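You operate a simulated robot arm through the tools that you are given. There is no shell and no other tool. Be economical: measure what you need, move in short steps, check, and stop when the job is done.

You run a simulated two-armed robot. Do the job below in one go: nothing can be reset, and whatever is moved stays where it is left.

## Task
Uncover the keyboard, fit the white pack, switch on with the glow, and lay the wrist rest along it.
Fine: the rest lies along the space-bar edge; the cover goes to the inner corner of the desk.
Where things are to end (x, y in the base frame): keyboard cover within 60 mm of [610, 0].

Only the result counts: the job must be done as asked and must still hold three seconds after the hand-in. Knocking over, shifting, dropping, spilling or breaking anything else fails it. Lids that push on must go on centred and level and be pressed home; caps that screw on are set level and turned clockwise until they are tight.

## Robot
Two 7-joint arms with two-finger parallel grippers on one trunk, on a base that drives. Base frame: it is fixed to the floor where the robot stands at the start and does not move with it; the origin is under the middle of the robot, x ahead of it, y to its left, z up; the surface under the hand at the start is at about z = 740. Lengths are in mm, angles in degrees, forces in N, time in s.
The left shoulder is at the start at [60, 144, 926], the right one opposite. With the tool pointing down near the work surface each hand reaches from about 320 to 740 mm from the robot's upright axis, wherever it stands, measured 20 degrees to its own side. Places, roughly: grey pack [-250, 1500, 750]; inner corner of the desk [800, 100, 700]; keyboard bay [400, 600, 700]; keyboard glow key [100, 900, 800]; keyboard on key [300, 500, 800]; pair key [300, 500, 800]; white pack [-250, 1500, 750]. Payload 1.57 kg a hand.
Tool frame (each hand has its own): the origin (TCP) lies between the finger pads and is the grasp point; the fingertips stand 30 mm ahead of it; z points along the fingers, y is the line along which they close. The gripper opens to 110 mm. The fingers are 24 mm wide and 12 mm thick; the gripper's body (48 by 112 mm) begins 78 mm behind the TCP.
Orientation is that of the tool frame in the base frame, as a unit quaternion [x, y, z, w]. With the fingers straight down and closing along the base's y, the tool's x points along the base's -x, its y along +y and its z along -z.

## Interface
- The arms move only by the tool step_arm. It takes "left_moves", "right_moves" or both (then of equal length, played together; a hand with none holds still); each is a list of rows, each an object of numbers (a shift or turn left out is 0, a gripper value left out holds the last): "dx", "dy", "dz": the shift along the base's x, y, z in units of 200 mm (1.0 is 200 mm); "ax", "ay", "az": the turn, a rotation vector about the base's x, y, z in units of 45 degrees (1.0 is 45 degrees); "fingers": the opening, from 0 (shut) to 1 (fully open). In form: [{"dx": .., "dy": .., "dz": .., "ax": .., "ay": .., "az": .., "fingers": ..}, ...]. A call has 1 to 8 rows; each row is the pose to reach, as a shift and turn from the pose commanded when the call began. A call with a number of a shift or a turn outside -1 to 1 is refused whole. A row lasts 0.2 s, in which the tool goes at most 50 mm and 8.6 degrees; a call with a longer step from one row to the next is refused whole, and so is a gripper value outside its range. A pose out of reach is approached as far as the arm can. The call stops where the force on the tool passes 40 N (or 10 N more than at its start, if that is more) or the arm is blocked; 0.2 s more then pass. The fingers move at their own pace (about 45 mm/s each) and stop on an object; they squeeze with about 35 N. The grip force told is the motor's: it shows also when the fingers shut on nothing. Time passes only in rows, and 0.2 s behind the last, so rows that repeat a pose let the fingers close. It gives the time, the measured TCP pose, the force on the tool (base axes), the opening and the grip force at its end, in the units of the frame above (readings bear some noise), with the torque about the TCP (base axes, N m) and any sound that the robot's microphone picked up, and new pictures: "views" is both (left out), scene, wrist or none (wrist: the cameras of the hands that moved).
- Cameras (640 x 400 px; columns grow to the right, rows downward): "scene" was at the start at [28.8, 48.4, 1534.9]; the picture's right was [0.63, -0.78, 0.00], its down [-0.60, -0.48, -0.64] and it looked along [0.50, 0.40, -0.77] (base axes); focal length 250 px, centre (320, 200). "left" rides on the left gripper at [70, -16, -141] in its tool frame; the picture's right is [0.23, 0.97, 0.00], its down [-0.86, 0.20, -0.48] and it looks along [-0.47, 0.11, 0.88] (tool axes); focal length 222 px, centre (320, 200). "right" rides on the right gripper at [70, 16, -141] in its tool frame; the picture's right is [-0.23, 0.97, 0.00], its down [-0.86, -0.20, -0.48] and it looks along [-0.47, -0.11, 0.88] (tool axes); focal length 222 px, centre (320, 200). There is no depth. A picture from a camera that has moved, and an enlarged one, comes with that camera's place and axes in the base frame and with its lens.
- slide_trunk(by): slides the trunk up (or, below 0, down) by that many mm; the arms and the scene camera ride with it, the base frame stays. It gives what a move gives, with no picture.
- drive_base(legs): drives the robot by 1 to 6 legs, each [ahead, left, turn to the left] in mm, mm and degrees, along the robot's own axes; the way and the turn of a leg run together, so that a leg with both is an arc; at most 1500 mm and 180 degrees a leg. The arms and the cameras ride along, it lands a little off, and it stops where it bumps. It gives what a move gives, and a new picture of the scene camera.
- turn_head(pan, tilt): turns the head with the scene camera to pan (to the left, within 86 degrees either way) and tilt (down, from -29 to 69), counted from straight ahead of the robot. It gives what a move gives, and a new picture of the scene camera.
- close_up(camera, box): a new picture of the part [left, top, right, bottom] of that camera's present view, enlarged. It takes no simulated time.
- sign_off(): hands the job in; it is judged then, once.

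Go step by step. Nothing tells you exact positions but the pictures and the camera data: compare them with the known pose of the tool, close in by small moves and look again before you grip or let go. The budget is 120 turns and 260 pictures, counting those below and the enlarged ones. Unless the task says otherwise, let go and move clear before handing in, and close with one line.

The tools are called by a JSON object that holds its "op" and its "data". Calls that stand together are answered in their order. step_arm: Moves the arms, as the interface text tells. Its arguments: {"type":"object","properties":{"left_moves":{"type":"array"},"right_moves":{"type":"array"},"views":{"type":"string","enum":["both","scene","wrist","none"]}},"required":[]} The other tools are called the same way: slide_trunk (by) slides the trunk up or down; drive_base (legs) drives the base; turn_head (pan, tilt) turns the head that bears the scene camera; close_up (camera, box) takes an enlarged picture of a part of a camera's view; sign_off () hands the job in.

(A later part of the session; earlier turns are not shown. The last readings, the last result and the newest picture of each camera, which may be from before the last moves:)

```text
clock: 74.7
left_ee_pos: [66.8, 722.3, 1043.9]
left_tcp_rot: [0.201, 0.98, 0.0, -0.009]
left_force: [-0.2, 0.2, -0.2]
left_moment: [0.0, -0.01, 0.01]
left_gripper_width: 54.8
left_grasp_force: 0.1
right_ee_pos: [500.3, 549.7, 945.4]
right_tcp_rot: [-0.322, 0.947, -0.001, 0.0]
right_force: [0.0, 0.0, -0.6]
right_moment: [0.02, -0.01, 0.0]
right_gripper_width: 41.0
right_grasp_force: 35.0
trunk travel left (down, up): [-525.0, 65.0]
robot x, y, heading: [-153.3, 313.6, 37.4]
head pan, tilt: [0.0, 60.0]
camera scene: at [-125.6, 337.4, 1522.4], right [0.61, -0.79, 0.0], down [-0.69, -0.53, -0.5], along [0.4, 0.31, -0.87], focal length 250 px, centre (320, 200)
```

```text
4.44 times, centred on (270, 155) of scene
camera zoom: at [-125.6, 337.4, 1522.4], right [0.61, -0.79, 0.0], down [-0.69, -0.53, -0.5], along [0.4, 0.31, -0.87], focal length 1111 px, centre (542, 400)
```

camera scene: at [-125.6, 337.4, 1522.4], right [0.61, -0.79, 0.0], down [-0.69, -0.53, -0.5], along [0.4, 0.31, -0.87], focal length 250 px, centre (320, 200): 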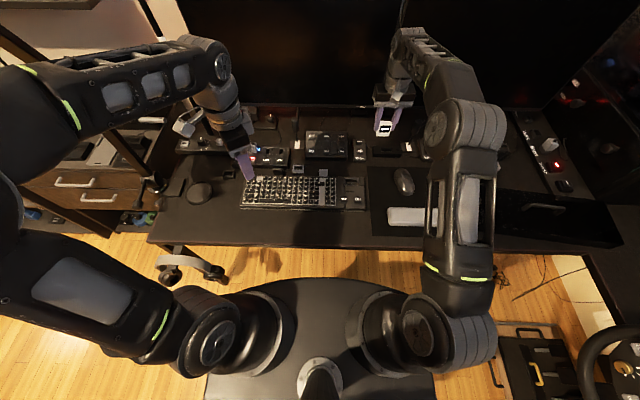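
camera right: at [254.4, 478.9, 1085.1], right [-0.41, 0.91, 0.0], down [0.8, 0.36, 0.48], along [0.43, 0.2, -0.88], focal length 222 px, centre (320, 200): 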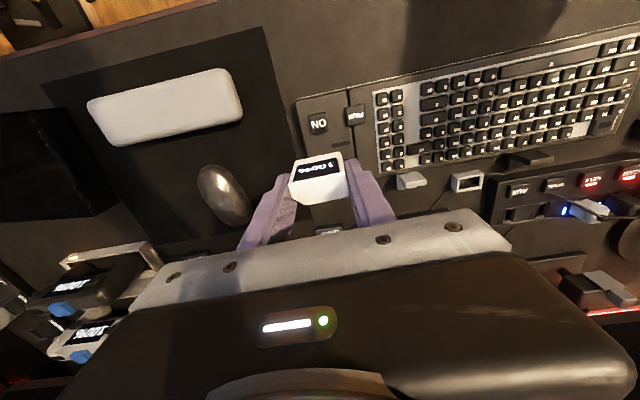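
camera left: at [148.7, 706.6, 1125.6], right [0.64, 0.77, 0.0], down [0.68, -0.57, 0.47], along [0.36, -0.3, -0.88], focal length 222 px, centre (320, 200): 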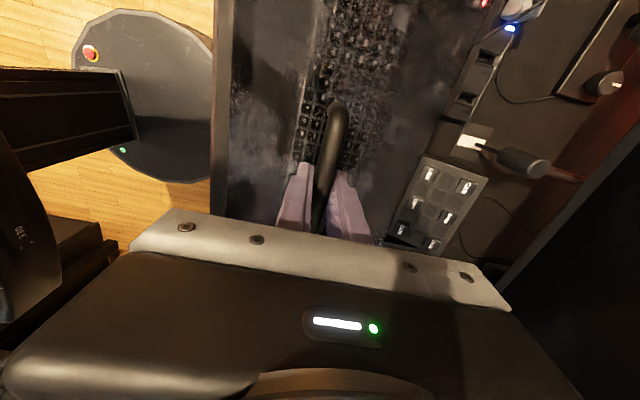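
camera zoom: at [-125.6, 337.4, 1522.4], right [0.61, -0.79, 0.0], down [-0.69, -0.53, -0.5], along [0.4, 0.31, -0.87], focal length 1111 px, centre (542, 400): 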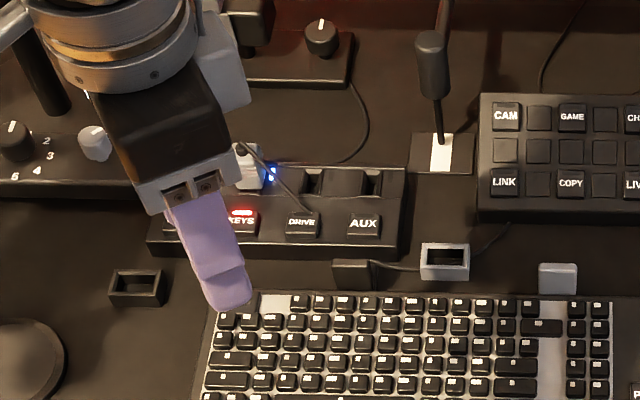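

Zoom on the bay to check its keyed corner.

{"op": "close_up", "data": {"camera": "scene", "box": [335, 170, 375, 210]}}

{"op": "close_up", "data": {"camera": "scene", "box": [360, 105, 420, 160]}}

{"op": "close_up", "data": {"camera": "right", "box": [240, 80, 460, 240]}}

```text
10.00 times, centred on (355, 190) of scene
camera zoom: at [-125.6, 337.4, 1522.4], right [0.61, -0.79, 0.0], down [-0.69, -0.53, -0.5], along [0.4, 0.31, -0.87], focal length 2500 px, centre (-30, 300)
```

zoom: 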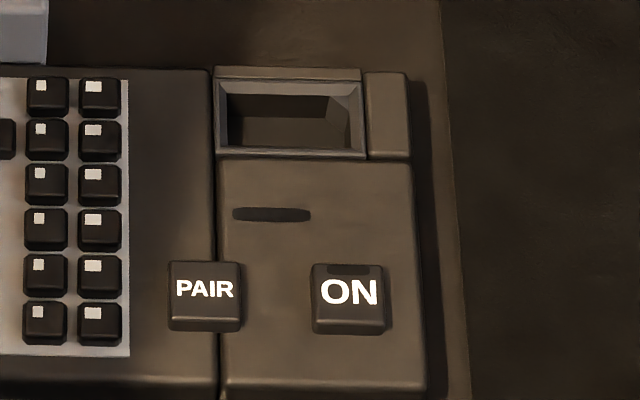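

```text
7.27 times, centred on (390, 132) of scene
camera zoom: at [-125.6, 337.4, 1522.4], right [0.61, -0.79, 0.0], down [-0.69, -0.53, -0.5], along [0.4, 0.31, -0.87], focal length 1818 px, centre (-189, 691)
```

zoom: 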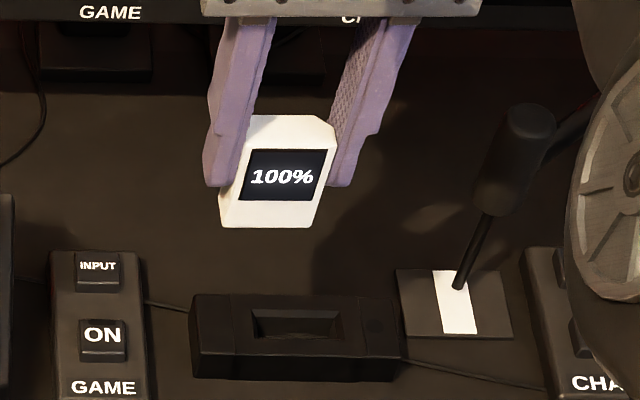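

```text
2.50 times, centred on (350, 160) of right
camera zoom: at [436.3, 519.8, 1085.8], right [-0.41, 0.91, 0.0], down [0.8, 0.36, 0.48], along [0.44, 0.2, -0.88], focal length 555 px, centre (245, 300)
```

zoom: 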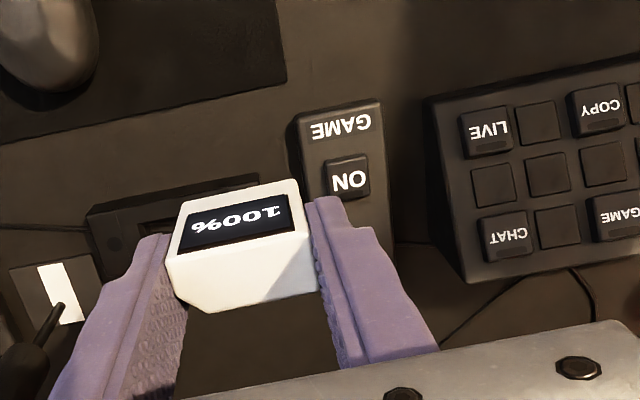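

The bay's keyed corner matches the pack's orientation as held. I move the pack over the bay at a safe height.

{"op": "step_arm", "data": {"right_moves": [{"dx": -0.18, "dy": 0.015}, {"dx": -0.36, "dy": 0.03}, {"dx": -0.54, "dy": 0.045}, {"dx": -0.735, "dy": 0.06, "dz": -0.05}, {"dx": -0.735, "dy": 0.06, "dz": -0.2}, {"dx": -0.735, "dy": 0.06, "dz": -0.375}], "views": "wrist"}}

{"op": "close_up", "data": {"camera": "right", "box": [220, 80, 440, 240]}}

{"op": "close_up", "data": {"camera": "scene", "box": [330, 160, 390, 210]}}

```text
clock: 76.1
left_ee_pos: [67.6, 721.7, 1044.0]
left_tcp_rot: [0.202, 0.979, 0.0, -0.008]
left_force: [0.6, -1.2, 0.3]
left_moment: [0.0, 0.01, 0.02]
left_gripper_width: 54.9
left_grasp_force: 0.0
right_ee_pos: [353.1, 561.6, 870.6]
right_tcp_rot: [-0.322, 0.947, 0.0, -0.001]
right_force: [0.1, 0.0, -0.6]
right_moment: [0.02, -0.02, 0.03]
right_gripper_width: 41.0
right_grasp_force: 34.6
trunk travel left (down, up): [-525.0, 65.0]
robot x, y, heading: [-156.3, 312.7, 37.7]
head pan, tilt: [0.0, 60.0]
camera right: at [288.1, 531.9, 1010.4], right [-0.41, 0.91, 0.0], down [0.8, 0.36, 0.48], along [0.44, 0.2, -0.88], focal length 222 px, centre (320, 200)
```

right: 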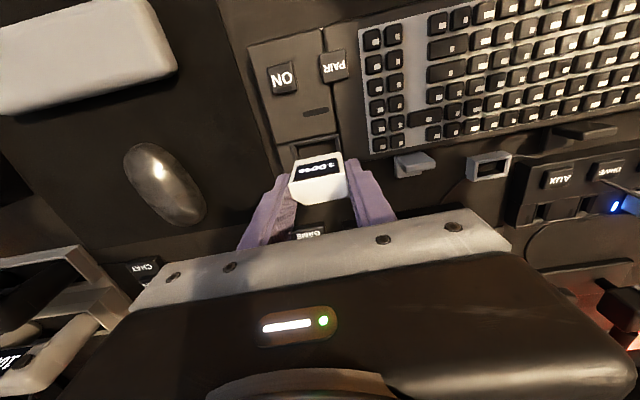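

```text
2.50 times, centred on (330, 160) of right
camera zoom: at [288.1, 531.9, 1010.4], right [-0.41, 0.91, 0.0], down [0.8, 0.36, 0.48], along [0.44, 0.2, -0.88], focal length 555 px, centre (295, 300)
```

zoom: 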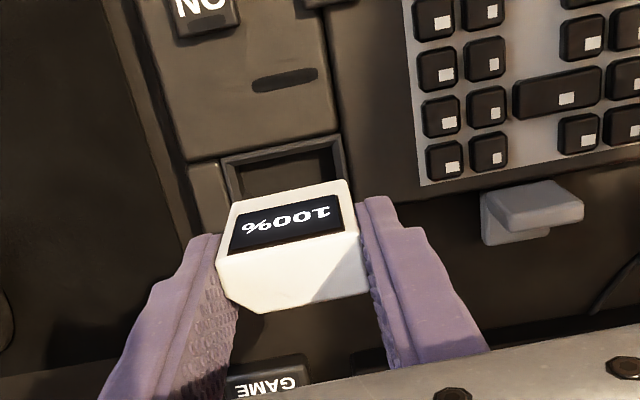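

```text
8.00 times, centred on (360, 185) of scene
camera zoom: at [-125.4, 337.7, 1522.4], right [0.61, -0.79, 0.0], down [-0.69, -0.53, -0.5], along [0.4, 0.3, -0.87], focal length 2000 px, centre (0, 320)
```

zoom: 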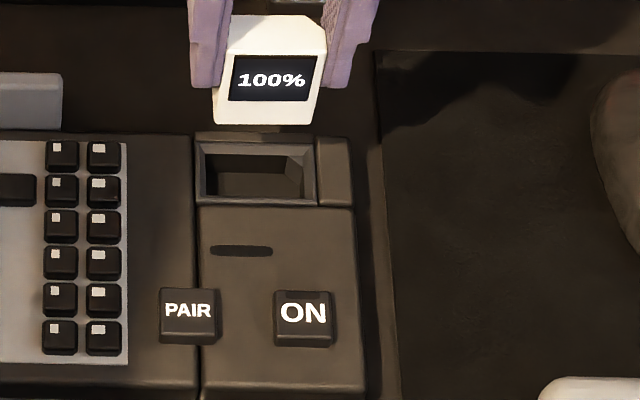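

Refined: bay centre ≈[355.5, 559.5]; pack needs ~3 mm shift. I adjust and lower to just above the bezel.

{"op": "step_arm", "data": {"right_moves": [{"dx": 0.012, "dy": -0.01, "dz": -0.1}, {"dx": 0.012, "dy": -0.01, "dz": -0.2}], "views": "wrist"}}

{"op": "close_up", "data": {"camera": "right", "box": [240, 100, 400, 220]}}

{"op": "close_up", "data": {"camera": "scene", "box": [330, 160, 390, 210]}}

```text
clock: 76.7
left_ee_pos: [66.2, 722.7, 1044.2]
left_tcp_rot: [0.201, 0.98, 0.0, -0.007]
left_force: [-0.3, -0.6, -0.2]
left_moment: [-0.03, 0.02, -0.01]
left_gripper_width: 55.1
left_grasp_force: 0.0
right_ee_pos: [355.3, 560.3, 829.8]
right_tcp_rot: [-0.321, 0.947, -0.001, 0.0]
right_force: [-0.2, 0.7, -0.9]
right_moment: [0.01, 0.0, -0.01]
right_gripper_width: 41.0
right_grasp_force: 34.6
trunk travel left (down, up): [-525.0, 65.0]
robot x, y, heading: [-154.1, 316.7, 37.4]
head pan, tilt: [0.0, 60.0]
camera right: at [291.5, 530.3, 970.6], right [-0.41, 0.91, 0.0], down [0.8, 0.36, 0.48], along [0.44, 0.2, -0.88], focal length 222 px, centre (320, 200)
```

right: 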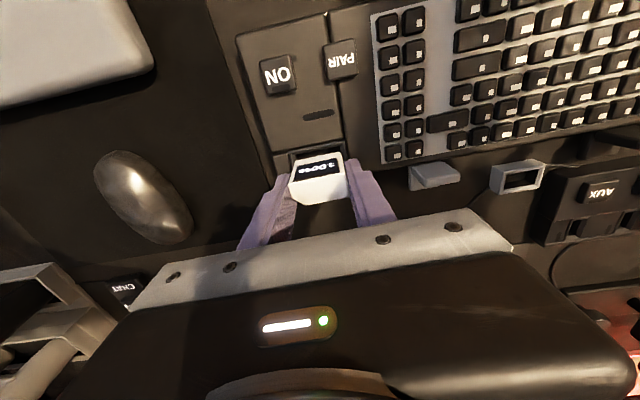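

```text
3.33 times, centred on (320, 160) of right
camera zoom: at [291.5, 530.3, 970.6], right [-0.41, 0.91, 0.0], down [0.8, 0.36, 0.48], along [0.44, 0.2, -0.88], focal length 740 px, centre (320, 333)
```

zoom: 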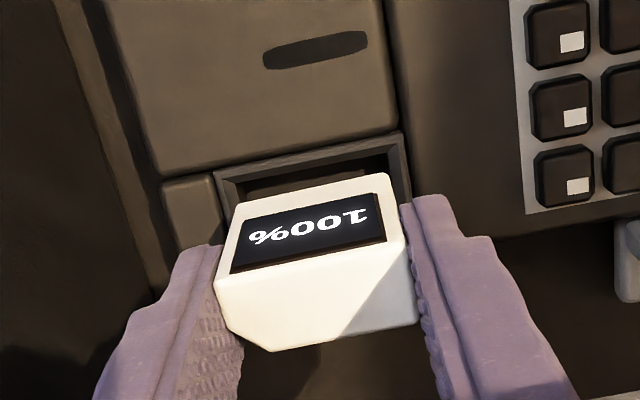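

```text
8.00 times, centred on (360, 185) of scene
camera zoom: at [-125.4, 337.5, 1522.4], right [0.61, -0.79, 0.0], down [-0.69, -0.53, -0.5], along [0.4, 0.3, -0.87], focal length 2000 px, centre (0, 320)
```

zoom: 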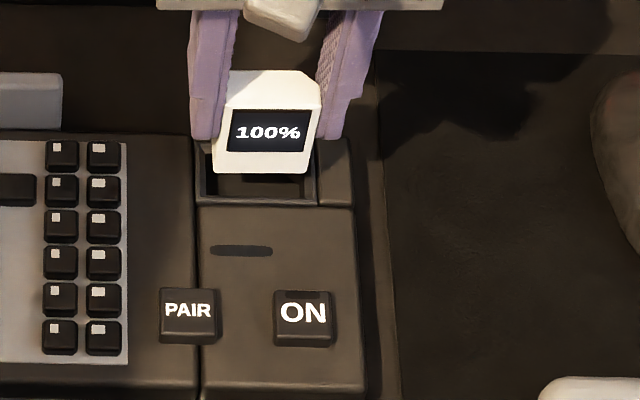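

Well aligned within ~1 mm. Lower slowly into the bay.

{"op": "step_arm", "data": {"right_moves": [{"dx": 0.0, "dy": -0.003, "dz": -0.03}, {"dy": -0.003, "dz": -0.05}, {"dy": -0.003, "dz": -0.07}, {"dy": -0.003, "dz": -0.09}, {"dy": -0.003, "dz": -0.11}], "views": "wrist"}}

{"op": "close_up", "data": {"camera": "scene", "box": [330, 160, 390, 210]}}

```text
clock: 77.9
left_ee_pos: [67.0, 722.0, 1043.8]
left_tcp_rot: [0.201, 0.98, 0.0, -0.008]
left_force: [-0.4, -0.4, 0.3]
left_moment: [0.03, 0.0, 0.02]
left_gripper_width: 55.0
left_grasp_force: 0.0
right_ee_pos: [356.4, 557.9, 808.3]
right_tcp_rot: [-0.321, 0.947, 0.0, -0.001]
right_force: [2.9, 1.8, -0.5]
right_moment: [0.04, -0.08, -0.05]
right_gripper_width: 40.9
right_grasp_force: 35.4
trunk travel left (down, up): [-525.0, 65.0]
robot x, y, heading: [-154.9, 310.6, 37.7]
head pan, tilt: [0.0, 60.0]
camera right: at [292.0, 529.4, 948.8], right [-0.41, 0.91, 0.0], down [0.8, 0.36, 0.48], along [0.44, 0.2, -0.88], focal length 222 px, centre (320, 200)
```

right: 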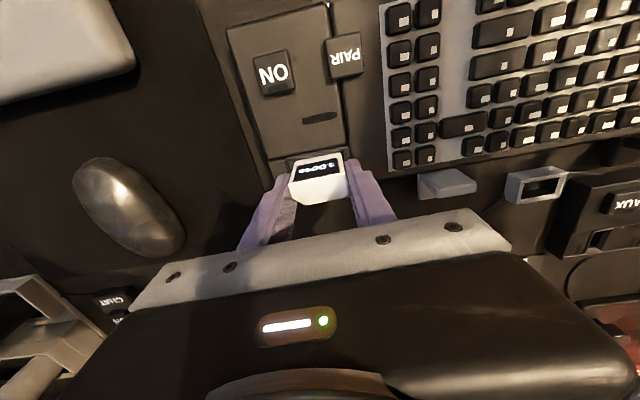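

```text
8.00 times, centred on (360, 185) of scene
camera zoom: at [-125.2, 337.6, 1522.3], right [0.61, -0.79, 0.0], down [-0.69, -0.53, -0.5], along [0.4, 0.3, -0.87], focal length 2000 px, centre (0, 320)
```

zoom: 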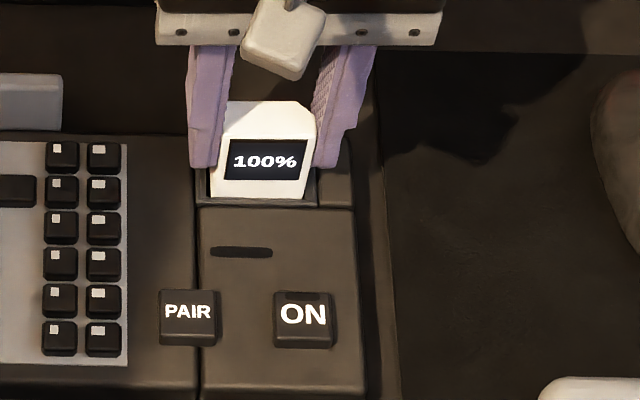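

The pack is entering the bay. Continue down gently with slight backward give.

{"op": "step_arm", "data": {"right_moves": [{"dx": 0.004, "dy": 0.003, "dz": -0.02}, {"dx": 0.004, "dy": 0.003, "dz": -0.04}, {"dx": 0.004, "dy": 0.003, "dz": -0.06}, {"dx": 0.004, "dy": 0.003, "dz": -0.08}], "views": "wrist"}}

{"op": "close_up", "data": {"camera": "scene", "box": [330, 160, 390, 210]}}

```text
clock: 78.9
left_ee_pos: [65.3, 720.6, 1045.9]
left_tcp_rot: [0.201, 0.98, 0.001, -0.007]
left_force: [-0.7, 0.2, 0.2]
left_moment: [-0.02, -0.01, 0.02]
left_gripper_width: 55.0
left_grasp_force: 0.0
right_ee_pos: [356.6, 558.1, 796.2]
right_tcp_rot: [-0.321, 0.947, 0.003, 0.003]
right_force: [-2.8, -6.4, 32.8]
right_moment: [-0.27, 0.15, 0.03]
right_gripper_width: 41.5
right_grasp_force: 34.7
trunk travel left (down, up): [-525.0, 65.0]
robot x, y, heading: [-153.7, 317.9, 37.3]
head pan, tilt: [0.0, 60.0]
camera right: at [291.7, 528.9, 936.6], right [-0.41, 0.91, 0.0], down [0.8, 0.36, 0.48], along [0.44, 0.2, -0.88], focal length 222 px, centre (320, 200)
```

right: 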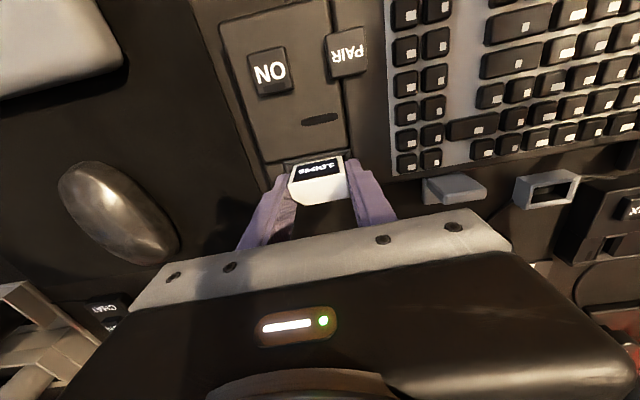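

```text
8.00 times, centred on (360, 185) of scene
camera zoom: at [-128.7, 335.1, 1523.2], right [0.61, -0.79, 0.0], down [-0.69, -0.53, -0.5], along [0.4, 0.31, -0.86], focal length 2000 px, centre (0, 320)
```

zoom: 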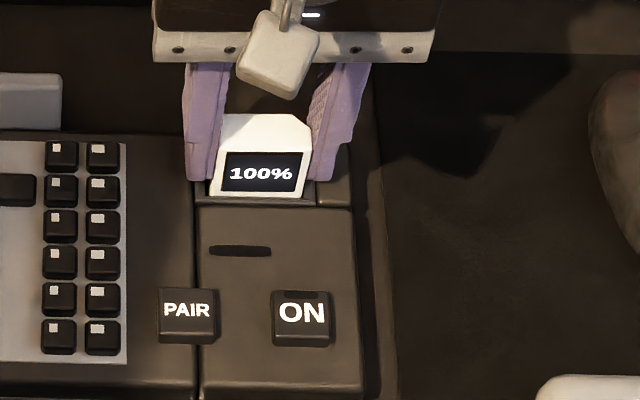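

Resistance at 33 N – either fully seated or fingertips on the keyboard. I release, rise and look.

{"op": "step_arm", "data": {"right_moves": [{"dz": 0.01}, {"dz": 0.01, "fingers": 0.52}, {"dz": 0.01, "fingers": 0.52}, {"dz": 0.1, "fingers": 0.52}, {"dz": 0.3, "fingers": 0.52}, {"dz": 0.45, "fingers": 0.52}], "views": "wrist"}}

{"op": "close_up", "data": {"camera": "scene", "box": [330, 160, 390, 210]}}

{"op": "close_up", "data": {"camera": "right", "box": [220, 80, 440, 240]}}

```text
clock: 80.3
left_ee_pos: [66.4, 721.7, 1044.6]
left_tcp_rot: [0.201, 0.979, 0.0, -0.009]
left_force: [-0.1, -0.7, -0.8]
left_moment: [0.03, -0.01, -0.02]
left_gripper_width: 54.8
left_grasp_force: 0.1
right_ee_pos: [357.2, 557.8, 882.5]
right_tcp_rot: [-0.322, 0.947, 0.0, -0.001]
right_force: [-0.4, -0.4, 0.7]
right_moment: [-0.02, -0.03, -0.01]
right_gripper_width: 57.3
right_grasp_force: 0.1
trunk travel left (down, up): [-525.0, 65.0]
robot x, y, heading: [-149.8, 317.7, 37.8]
head pan, tilt: [0.0, 60.0]
camera right: at [292.8, 529.1, 1023.3], right [-0.41, 0.91, 0.0], down [0.8, 0.36, 0.48], along [0.44, 0.2, -0.88], focal length 222 px, centre (320, 200)
```

right: 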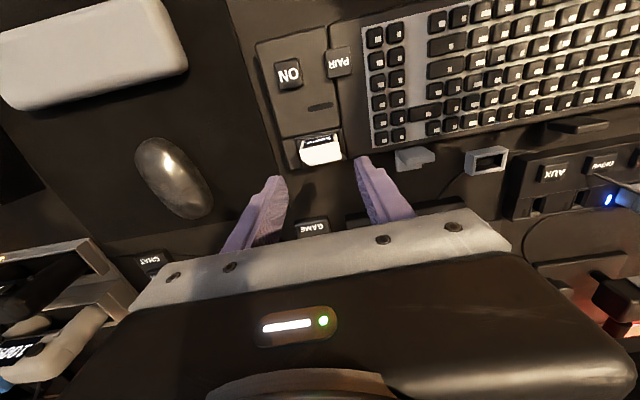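

```text
8.00 times, centred on (360, 185) of scene
camera zoom: at [-125.9, 337.0, 1522.3], right [0.61, -0.79, 0.0], down [-0.69, -0.53, -0.5], along [0.4, 0.31, -0.87], focal length 2000 px, centre (0, 320)
```

zoom: 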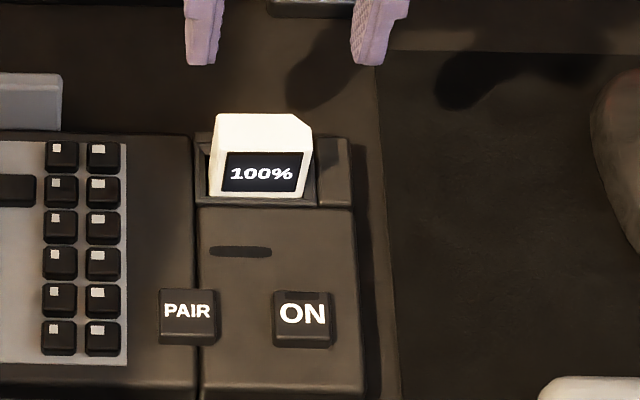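

```text
2.50 times, centred on (330, 160) of right
camera zoom: at [292.8, 529.1, 1023.3], right [-0.41, 0.91, 0.0], down [0.8, 0.36, 0.48], along [0.44, 0.2, -0.88], focal length 555 px, centre (295, 300)
```

zoom: 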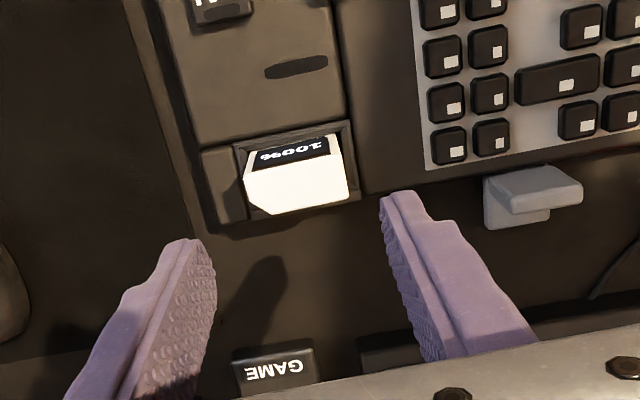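

The pack stands in the bay. I close the fingers and press it down from above to seat it.

{"op": "step_arm", "data": {"right_moves": [{"dx": 0.01, "dy": 0.01, "fingers": 0}, {"dx": 0.01, "dy": 0.01, "fingers": 0}, {"dx": 0.01, "dy": 0.01, "fingers": 0}, {"dx": 0.01, "dy": 0.01, "fingers": 0, "dz": -0.15}, {"dx": 0.01, "dy": 0.01, "fingers": 0, "dz": -0.25}, {"dx": 0.01, "dy": 0.01, "fingers": 0, "dz": -0.3}], "views": "none"}}

{"op": "step_arm", "data": {"right_moves": [{"dz": -0.02}, {"dz": -0.04}, {"dz": -0.055}, {"dz": -0.07}, {"dz": -0.085}, {"dz": -0.1}], "views": "wrist"}}

{"op": "close_up", "data": {"camera": "scene", "box": [330, 160, 390, 210]}}

```text
clock: 81.7
left_ee_pos: [64.2, 720.6, 1045.1]
left_tcp_rot: [0.201, 0.98, 0.0, -0.007]
left_force: [1.1, -0.7, -0.1]
left_moment: [-0.01, 0.01, -0.04]
left_gripper_width: 55.0
left_grasp_force: 0.2
right_ee_pos: [357.1, 560.8, 827.8]
right_tcp_rot: [-0.322, 0.947, 0.003, 0.005]
right_force: [-2.7, -6.2, 40.8]
right_moment: [-0.45, 0.38, 0.04]
right_gripper_width: 0.0
right_grasp_force: 21.1
trunk travel left (down, up): [-525.0, 65.0]
robot x, y, heading: [-155.3, 316.7, 37.6]
head pan, tilt: [0.0, 60.0]
```

```text
clock: 82.0
left_ee_pos: [65.8, 720.3, 1044.7]
left_tcp_rot: [0.201, 0.98, 0.001, -0.008]
left_force: [0.6, -0.7, 0.4]
left_moment: [-0.03, 0.04, -0.02]
left_gripper_width: 55.1
left_grasp_force: 0.0
right_ee_pos: [359.8, 561.6, 828.2]
right_tcp_rot: [-0.321, 0.947, 0.002, 0.006]
right_force: [-3.7, -6.7, 28.7]
right_moment: [-0.42, 0.42, 0.02]
right_gripper_width: 0.0
right_grasp_force: 21.4
trunk travel left (down, up): [-525.0, 65.0]
robot x, y, heading: [-154.7, 315.8, 37.4]
head pan, tilt: [0.0, 60.0]
stopped in row 1 (right hand): the force on the tool passed its limit at 56 N (the readings are from after the stop); the commanded pose is now the measured one
camera right: at [294.7, 531.8, 968.2], right [-0.41, 0.91, 0.0], down [0.8, 0.36, 0.49], along [0.44, 0.2, -0.87], focal length 222 px, centre (320, 200)
```

right: 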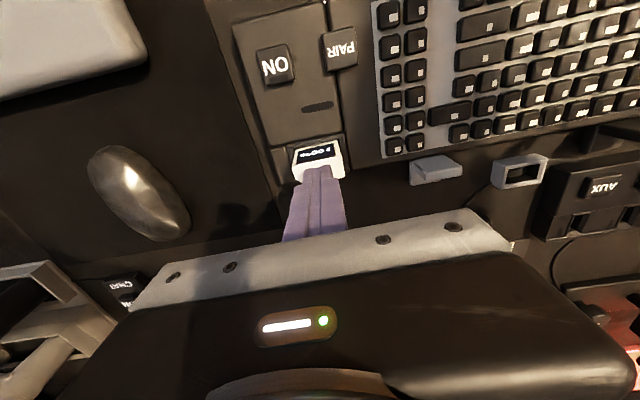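

```text
8.00 times, centred on (360, 185) of scene
camera zoom: at [-127.7, 335.7, 1522.5], right [0.61, -0.79, 0.0], down [-0.69, -0.53, -0.5], along [0.4, 0.31, -0.87], focal length 2000 px, centre (0, 320)
```

zoom: 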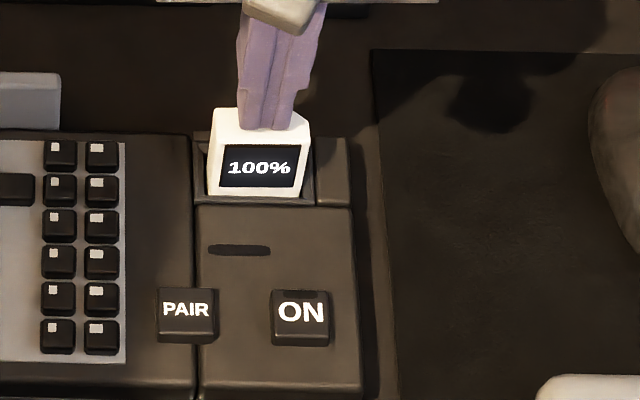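

The pack doesn't sink further under 56 N: it's seated. Next, raise and move to above the ON key (≈[303, 500]).

{"op": "step_arm", "data": {"right_moves": [{"dz": 0.12}, {"dz": 0.25}, {"dx": -0.14, "dy": -0.15, "dz": 0.25}, {"dx": -0.284, "dy": -0.308, "dz": 0.2}, {"dx": -0.284, "dy": -0.308, "dz": 0.0, "ax": 0, "ay": 0}], "views": "wrist"}}

{"op": "close_up", "data": {"camera": "scene", "box": [330, 160, 390, 210]}}

{"op": "close_up", "data": {"camera": "right", "box": [260, 100, 400, 220]}}

```text
clock: 83.2
left_ee_pos: [67.2, 722.3, 1043.3]
left_tcp_rot: [0.201, 0.98, 0.0, -0.009]
left_force: [0.4, -0.3, 0.1]
left_moment: [-0.03, 0.03, 0.01]
left_gripper_width: 55.1
left_grasp_force: 0.1
right_ee_pos: [302.1, 501.0, 824.0]
right_tcp_rot: [-0.322, 0.947, 0.002, 0.002]
right_force: [0.2, 0.4, -0.5]
right_moment: [0.0, 0.05, -0.04]
right_gripper_width: 0.0
right_grasp_force: 20.9
trunk travel left (down, up): [-525.0, 65.0]
robot x, y, heading: [-154.3, 311.2, 37.4]
head pan, tilt: [0.0, 60.0]
camera right: at [238.0, 471.4, 964.5], right [-0.41, 0.91, 0.0], down [0.8, 0.36, 0.48], along [0.44, 0.2, -0.88], focal length 222 px, centre (320, 200)
```

right: 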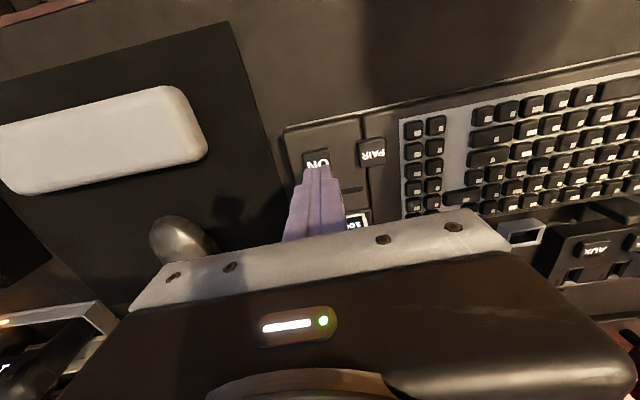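

```text
8.00 times, centred on (360, 185) of scene
camera zoom: at [-124.7, 338.0, 1522.3], right [0.61, -0.79, 0.0], down [-0.69, -0.53, -0.5], along [0.4, 0.3, -0.87], focal length 2000 px, centre (0, 320)
```

zoom: 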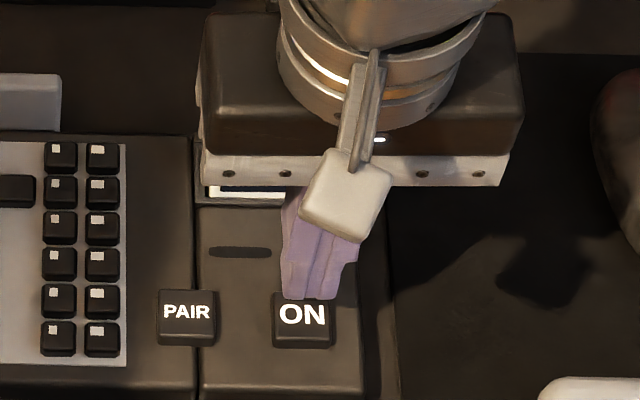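

```text
3.33 times, centred on (330, 160) of right
camera zoom: at [238.0, 471.4, 964.5], right [-0.41, 0.91, 0.0], down [0.8, 0.36, 0.48], along [0.44, 0.2, -0.88], focal length 740 px, centre (287, 333)
```

zoom: 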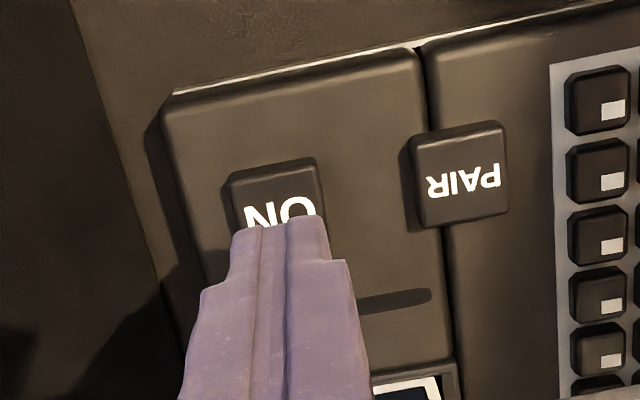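

Above ON; a small shift to centre, then press down gently.

{"op": "step_arm", "data": {"right_moves": [{"dx": -0.012, "dy": -0.014, "dz": -0.05}, {"dx": -0.012, "dy": -0.014, "dz": -0.07}, {"dx": -0.012, "dy": -0.014, "dz": -0.085}, {"dx": -0.012, "dy": -0.014, "dz": -0.1}], "views": "none"}}

{"op": "close_up", "data": {"camera": "scene", "box": [330, 160, 390, 210]}}

```text
clock: 84.2
left_ee_pos: [66.2, 721.5, 1044.1]
left_tcp_rot: [0.201, 0.98, 0.001, -0.008]
left_force: [0.0, -0.2, 0.3]
left_moment: [-0.03, -0.01, -0.01]
left_gripper_width: 54.6
left_grasp_force: 0.0
right_ee_pos: [298.9, 498.1, 804.5]
right_tcp_rot: [-0.322, 0.947, 0.002, 0.003]
right_force: [0.1, -0.6, 0.3]
right_moment: [0.01, -0.05, -0.02]
right_gripper_width: 0.0
right_grasp_force: 21.1
trunk travel left (down, up): [-525.0, 65.0]
robot x, y, heading: [-150.2, 313.1, 37.7]
head pan, tilt: [0.0, 60.0]
```

```text
8.00 times, centred on (360, 185) of scene
camera zoom: at [-125.6, 337.2, 1522.4], right [0.61, -0.79, 0.0], down [-0.69, -0.53, -0.5], along [0.4, 0.3, -0.87], focal length 2000 px, centre (0, 320)
```

zoom: 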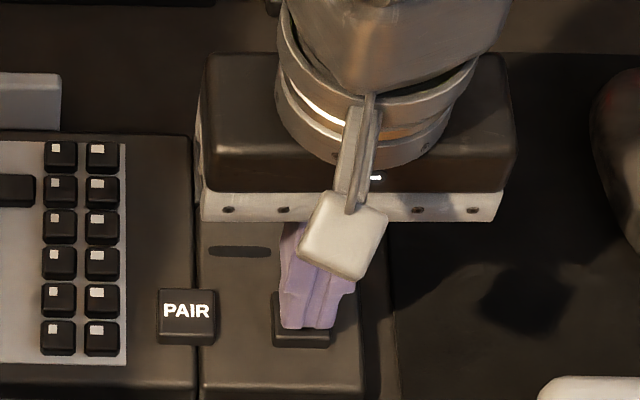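

No contact yet; continue in 2 mm steps.

{"op": "step_arm", "data": {"right_moves": [{"dz": -0.01}, {"dz": -0.02}, {"dz": -0.03}, {"dz": -0.04}], "views": "none"}}

{"op": "close_up", "data": {"camera": "scene", "box": [330, 160, 390, 210]}}

```text
clock: 85.2
left_ee_pos: [67.1, 721.4, 1043.8]
left_tcp_rot: [0.202, 0.979, 0.0, -0.008]
left_force: [0.4, -0.6, 0.6]
left_moment: [-0.02, -0.01, -0.03]
left_gripper_width: 54.9
left_grasp_force: 0.1
right_ee_pos: [299.8, 498.0, 797.9]
right_tcp_rot: [-0.322, 0.947, 0.002, 0.002]
right_force: [-1.1, -0.8, 3.9]
right_moment: [-0.09, 0.07, 0.03]
right_gripper_width: 0.0
right_grasp_force: 21.4
trunk travel left (down, up): [-525.0, 65.0]
robot x, y, heading: [-154.7, 312.7, 37.7]
head pan, tilt: [0.0, 60.0]
heard: click
```

```text
8.00 times, centred on (360, 185) of scene
camera zoom: at [-126.2, 336.9, 1522.5], right [0.61, -0.79, 0.0], down [-0.69, -0.53, -0.5], along [0.4, 0.3, -0.87], focal length 2000 px, centre (0, 320)
```

zoom: 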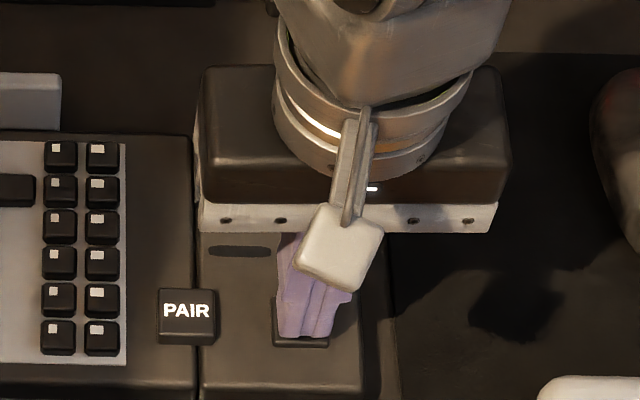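

A click. I lift and look for any lights.

{"op": "step_arm", "data": {"right_moves": [{"dz": 0.1}, {"dz": 0.3}, {"dz": 0.5, "dx": 0.1, "dy": -0.1}, {"dz": 0.6, "dx": 0.25, "dy": -0.25}, {"dz": 0.6, "dx": 0.4, "dy": -0.4}], "views": "wrist"}}

{"op": "close_up", "data": {"camera": "scene", "box": [330, 160, 390, 210]}}

{"op": "close_up", "data": {"camera": "scene", "box": [230, 140, 380, 220]}}

```text
clock: 86.4
left_ee_pos: [66.3, 721.2, 1044.4]
left_tcp_rot: [0.201, 0.98, 0.0, -0.009]
left_force: [-0.6, 0.6, 0.1]
left_moment: [0.0, -0.02, 0.03]
left_gripper_width: 54.8
left_grasp_force: 0.1
right_ee_pos: [381.6, 418.4, 917.6]
right_tcp_rot: [-0.322, 0.947, 0.002, 0.001]
right_force: [0.4, 0.0, 0.6]
right_moment: [0.02, 0.02, -0.01]
right_gripper_width: 0.1
right_grasp_force: 21.3
trunk travel left (down, up): [-525.0, 65.0]
robot x, y, heading: [-156.4, 311.5, 37.6]
head pan, tilt: [0.0, 60.0]
camera right: at [316.6, 387.7, 1057.3], right [-0.41, 0.91, 0.0], down [0.8, 0.36, 0.48], along [0.44, 0.2, -0.88], focal length 222 px, centre (320, 200)
```

right: 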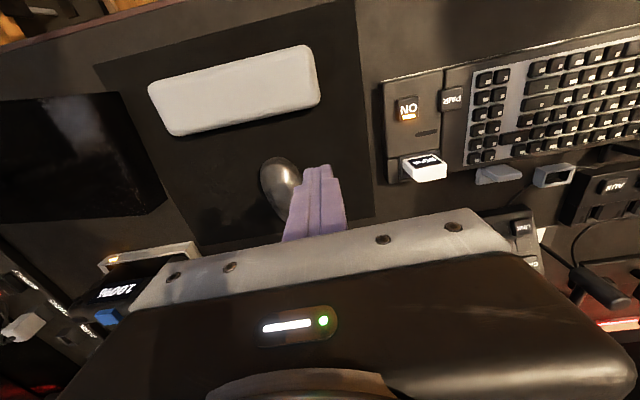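

```text
8.00 times, centred on (360, 185) of scene
camera zoom: at [-125.0, 336.6, 1522.4], right [0.61, -0.79, 0.0], down [-0.69, -0.53, -0.5], along [0.4, 0.3, -0.87], focal length 2000 px, centre (0, 320)
```

zoom: 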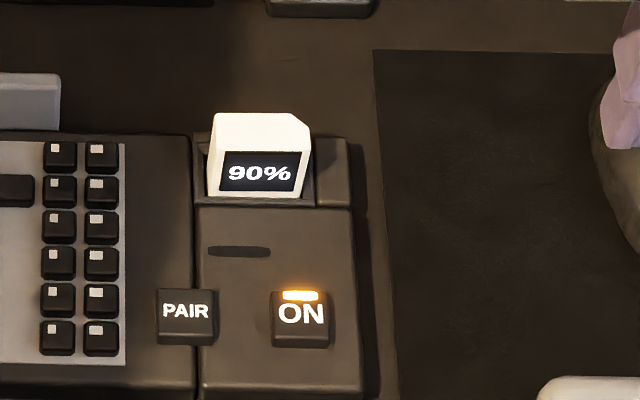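

```text
4.27 times, centred on (305, 180) of scene
camera zoom: at [-125.0, 336.6, 1522.4], right [0.61, -0.79, 0.0], down [-0.69, -0.53, -0.5], along [0.4, 0.3, -0.87], focal length 1067 px, centre (384, 285)
```

zoom: 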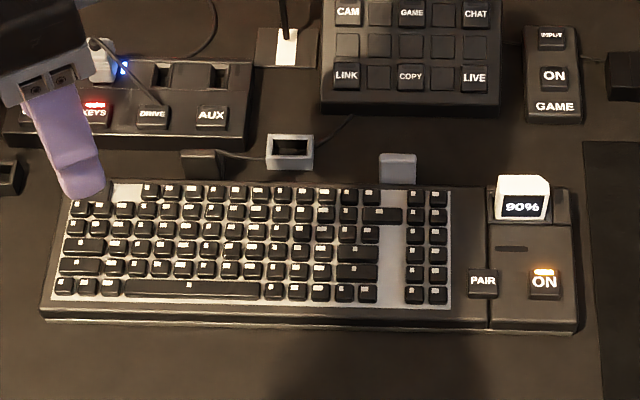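

ON glows amber and the pack shows 90 %. Next is the glow key at the top-left. I rotate the left gripper square to the keyboard, close it and move it near that key.

{"op": "step_arm", "data": {"left_moves": [{"az": 0.17, "dz": -0.1, "fingers": 0}, {"az": 0.34, "dz": -0.2, "fingers": 0}, {"az": 0.51, "dz": -0.3, "dx": 0.1, "dy": 0.1, "fingers": 0}, {"az": 0.68, "dz": -0.4, "dx": 0.2, "dy": 0.25, "fingers": 0}, {"az": 0.85, "dz": -0.5, "dx": 0.3, "dy": 0.4, "fingers": 0}, {"az": 1.0, "dz": -0.6, "dx": 0.38, "dy": 0.55, "fingers": 0}, {"az": 1.0, "dz": -0.65, "dx": 0.42, "dy": 0.745, "fingers": 0}], "views": "none"}}

{"op": "step_arm", "data": {"left_moves": [{"az": 0.17}, {"az": 0.33}], "views": "wrist"}}

{"op": "close_up", "data": {"camera": "left", "box": [240, 100, 440, 230]}}

{"op": "close_up", "data": {"camera": "scene", "box": [225, 160, 295, 220]}}

{"op": "close_up", "data": {"camera": "scene", "box": [330, 160, 390, 210]}}

```text
clock: 88.0
left_ee_pos: [150.3, 870.4, 913.4]
left_tcp_rot: [-0.19, 0.982, -0.003, -0.009]
left_force: [0.1, -0.1, -0.6]
left_moment: [-0.02, 0.0, -0.05]
left_gripper_width: 0.3
left_grasp_force: 21.7
right_ee_pos: [381.5, 419.4, 915.5]
right_tcp_rot: [-0.322, 0.947, 0.002, 0.002]
right_force: [0.3, 0.3, 0.1]
right_moment: [-0.02, 0.0, -0.01]
right_gripper_width: 0.0
right_grasp_force: 21.1
trunk travel left (down, up): [-525.0, 65.0]
robot x, y, heading: [-153.9, 315.4, 37.7]
head pan, tilt: [0.0, 60.0]
```

```text
clock: 88.6
left_ee_pos: [151.6, 870.7, 914.9]
left_tcp_rot: [-0.315, 0.949, -0.004, -0.007]
left_force: [-0.9, -0.6, 0.0]
left_moment: [-0.01, -0.02, 0.01]
left_gripper_width: 0.0
left_grasp_force: 21.3
right_ee_pos: [380.0, 417.9, 917.0]
right_tcp_rot: [-0.321, 0.947, 0.001, 0.003]
right_force: [0.2, 0.1, -0.5]
right_moment: [0.0, 0.02, 0.01]
right_gripper_width: 0.4
right_grasp_force: 21.7
trunk travel left (down, up): [-525.0, 65.0]
robot x, y, heading: [-154.6, 315.9, 37.4]
head pan, tilt: [0.0, 60.0]
camera left: at [106.7, 817.7, 1056.5], right [-0.76, 0.64, 0.0], down [0.57, 0.68, 0.46], along [0.3, 0.36, -0.89], focal length 222 px, centre (320, 200)
```

left: 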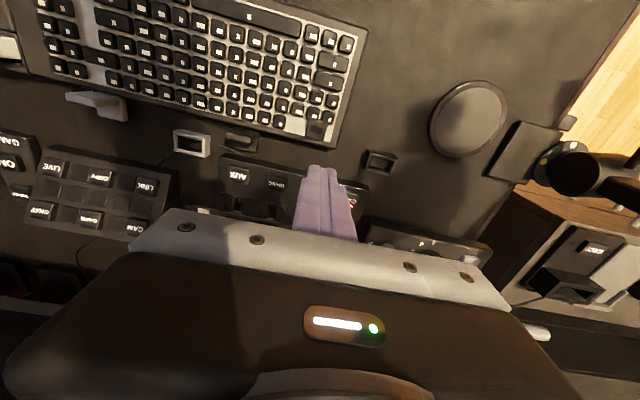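

```text
3.08 times, centred on (340, 165) of left
camera zoom: at [106.7, 817.7, 1056.5], right [-0.76, 0.64, 0.0], down [0.57, 0.68, 0.46], along [0.3, 0.36, -0.89], focal length 684 px, centre (258, 308)
```

zoom: 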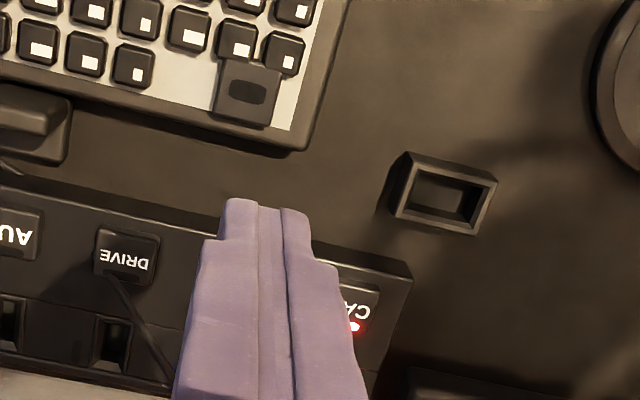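

```text
6.67 times, centred on (260, 190) of scene
camera zoom: at [-125.6, 337.0, 1522.4], right [0.61, -0.79, 0.0], down [-0.69, -0.53, -0.5], along [0.4, 0.3, -0.87], focal length 1667 px, centre (720, 267)
```

zoom: 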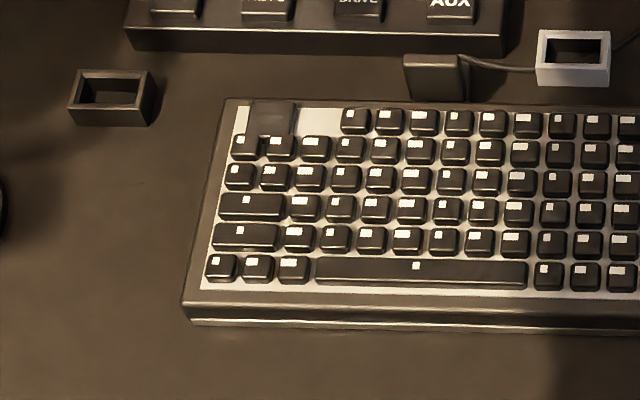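

```text
8.00 times, centred on (360, 185) of scene
camera zoom: at [-125.6, 337.0, 1522.4], right [0.61, -0.79, 0.0], down [-0.69, -0.53, -0.5], along [0.4, 0.3, -0.87], focal length 2000 px, centre (0, 320)
```

zoom: 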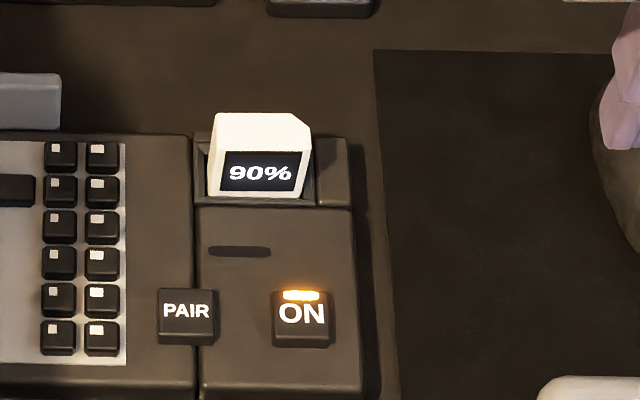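

The glow key is the larger isolated key top-left (≈[143.5, 853]). Move above it and lower to 20 mm clearance.

{"op": "step_arm", "data": {"left_moves": [{"dx": -0.03, "dy": -0.08, "dz": -0.15}, {"dx": -0.03, "dy": -0.08, "dz": -0.3}, {"dx": -0.03, "dy": -0.08, "dz": -0.44}], "views": "wrist"}}

{"op": "close_up", "data": {"camera": "left", "box": [260, 90, 400, 210]}}

{"op": "close_up", "data": {"camera": "scene", "box": [225, 160, 295, 220]}}

```text
clock: 89.4
left_ee_pos: [145.1, 855.0, 825.2]
left_tcp_rot: [-0.315, 0.949, -0.005, -0.007]
left_force: [1.4, 0.1, 0.5]
left_moment: [0.01, -0.03, -0.01]
left_gripper_width: 0.0
left_grasp_force: 21.2
right_ee_pos: [381.4, 419.7, 916.8]
right_tcp_rot: [-0.321, 0.947, 0.002, 0.002]
right_force: [0.6, -0.1, 0.1]
right_moment: [-0.04, -0.01, 0.02]
right_gripper_width: 0.1
right_grasp_force: 21.6
trunk travel left (down, up): [-525.0, 65.0]
robot x, y, heading: [-151.8, 314.5, 37.6]
head pan, tilt: [0.0, 60.0]
camera left: at [100.4, 802.3, 967.5], right [-0.76, 0.65, 0.0], down [0.57, 0.68, 0.46], along [0.3, 0.35, -0.89], focal length 222 px, centre (320, 200)
```

left: 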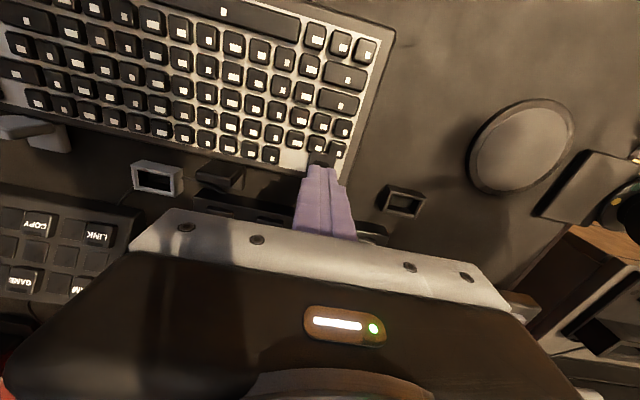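

```text
3.33 times, centred on (330, 150) of left
camera zoom: at [100.4, 802.3, 967.5], right [-0.76, 0.65, 0.0], down [0.57, 0.68, 0.46], along [0.3, 0.35, -0.89], focal length 740 px, centre (287, 367)
```

zoom: 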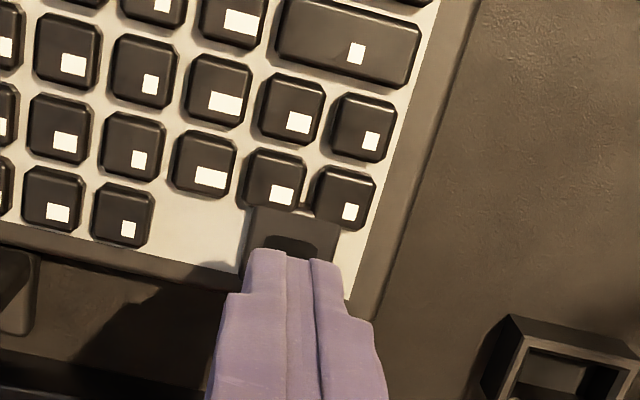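

```text
6.67 times, centred on (260, 190) of scene
camera zoom: at [-125.4, 337.4, 1522.4], right [0.61, -0.79, 0.0], down [-0.69, -0.53, -0.5], along [0.4, 0.3, -0.87], focal length 1667 px, centre (720, 267)
```

zoom: 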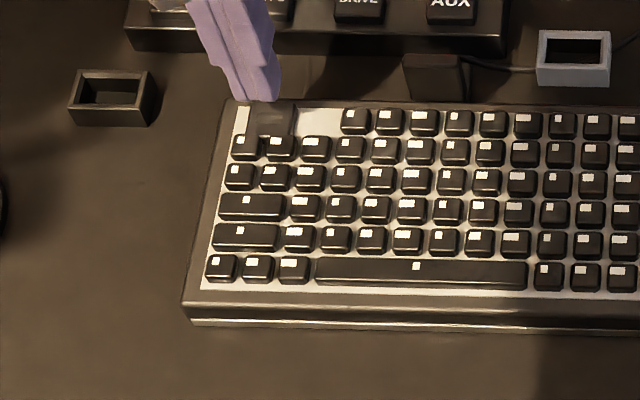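

Aligned slightly to the rear of the key centre, away from neighbours. Lower in small steps and listen for a click.

{"op": "step_arm", "data": {"left_moves": [{"dx": -0.005, "dy": -0.005, "dz": -0.05}, {"dx": -0.005, "dy": -0.005, "dz": -0.08}, {"dx": -0.005, "dy": -0.005, "dz": -0.1}, {"dx": -0.005, "dy": -0.005, "dz": -0.115}], "views": "none"}}

{"op": "close_up", "data": {"camera": "scene", "box": [225, 150, 375, 220]}}

```text
clock: 90.4
left_ee_pos: [143.6, 853.9, 803.6]
left_tcp_rot: [-0.315, 0.949, -0.004, -0.006]
left_force: [0.4, -0.2, -0.1]
left_moment: [0.0, 0.0, -0.03]
left_gripper_width: 0.1
left_grasp_force: 20.9
right_ee_pos: [381.5, 418.9, 917.1]
right_tcp_rot: [-0.321, 0.947, 0.002, 0.001]
right_force: [0.3, 0.3, 0.5]
right_moment: [-0.03, 0.01, 0.01]
right_gripper_width: 0.1
right_grasp_force: 21.1
trunk travel left (down, up): [-525.0, 65.0]
robot x, y, heading: [-152.5, 314.9, 37.2]
head pan, tilt: [0.0, 60.0]
```

```text
4.27 times, centred on (300, 185) of scene
camera zoom: at [-125.6, 337.2, 1522.4], right [0.61, -0.79, 0.0], down [-0.69, -0.53, -0.5], along [0.4, 0.3, -0.87], focal length 1067 px, centre (405, 264)
```

zoom: 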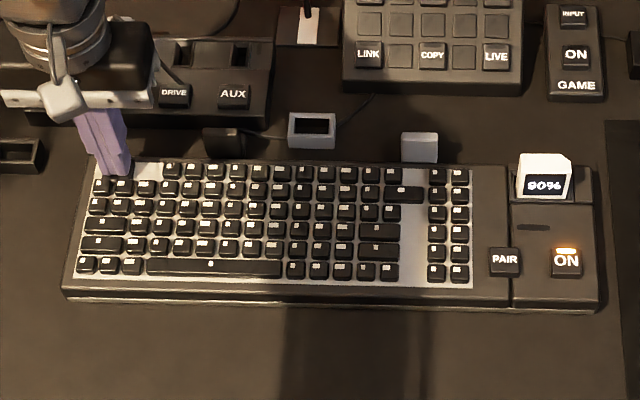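

{"op": "step_arm", "data": {"left_moves": [{"dz": -0.01}, {"dz": -0.02}, {"dz": -0.03}, {"dz": -0.04}], "views": "none"}}

{"op": "close_up", "data": {"camera": "scene", "box": [225, 150, 375, 220]}}

```text
clock: 91.3
left_ee_pos: [144.5, 854.3, 801.6]
left_tcp_rot: [-0.315, 0.949, -0.002, -0.004]
left_force: [-5.7, -4.2, 21.0]
left_moment: [-0.25, 0.3, -0.08]
left_gripper_width: 0.0
left_grasp_force: 21.3
right_ee_pos: [379.4, 418.3, 917.3]
right_tcp_rot: [-0.322, 0.947, 0.002, 0.003]
right_force: [0.1, -0.4, -0.1]
right_moment: [0.0, 0.04, 0.02]
right_gripper_width: 0.2
right_grasp_force: 21.6
trunk travel left (down, up): [-525.0, 65.0]
robot x, y, heading: [-152.4, 312.2, 37.4]
head pan, tilt: [0.0, 60.0]
stopped in row 4 (left hand): the force on the tool passed its limit at 43 N (the readings are from after the stop); the commanded pose is now the measured one
```

```text
4.27 times, centred on (300, 185) of scene
camera zoom: at [-126.9, 335.2, 1522.4], right [0.61, -0.79, 0.0], down [-0.69, -0.53, -0.5], along [0.4, 0.31, -0.87], focal length 1067 px, centre (405, 264)
```

zoom: 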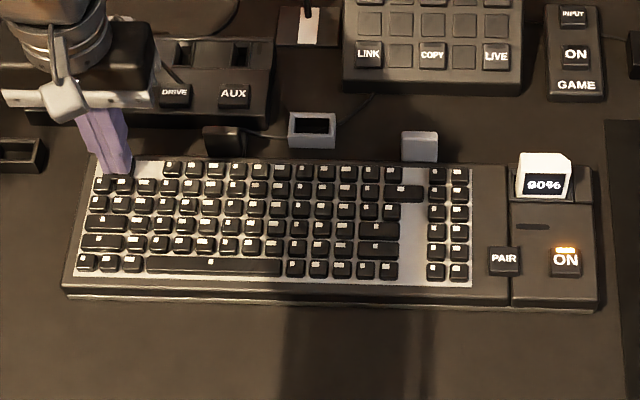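

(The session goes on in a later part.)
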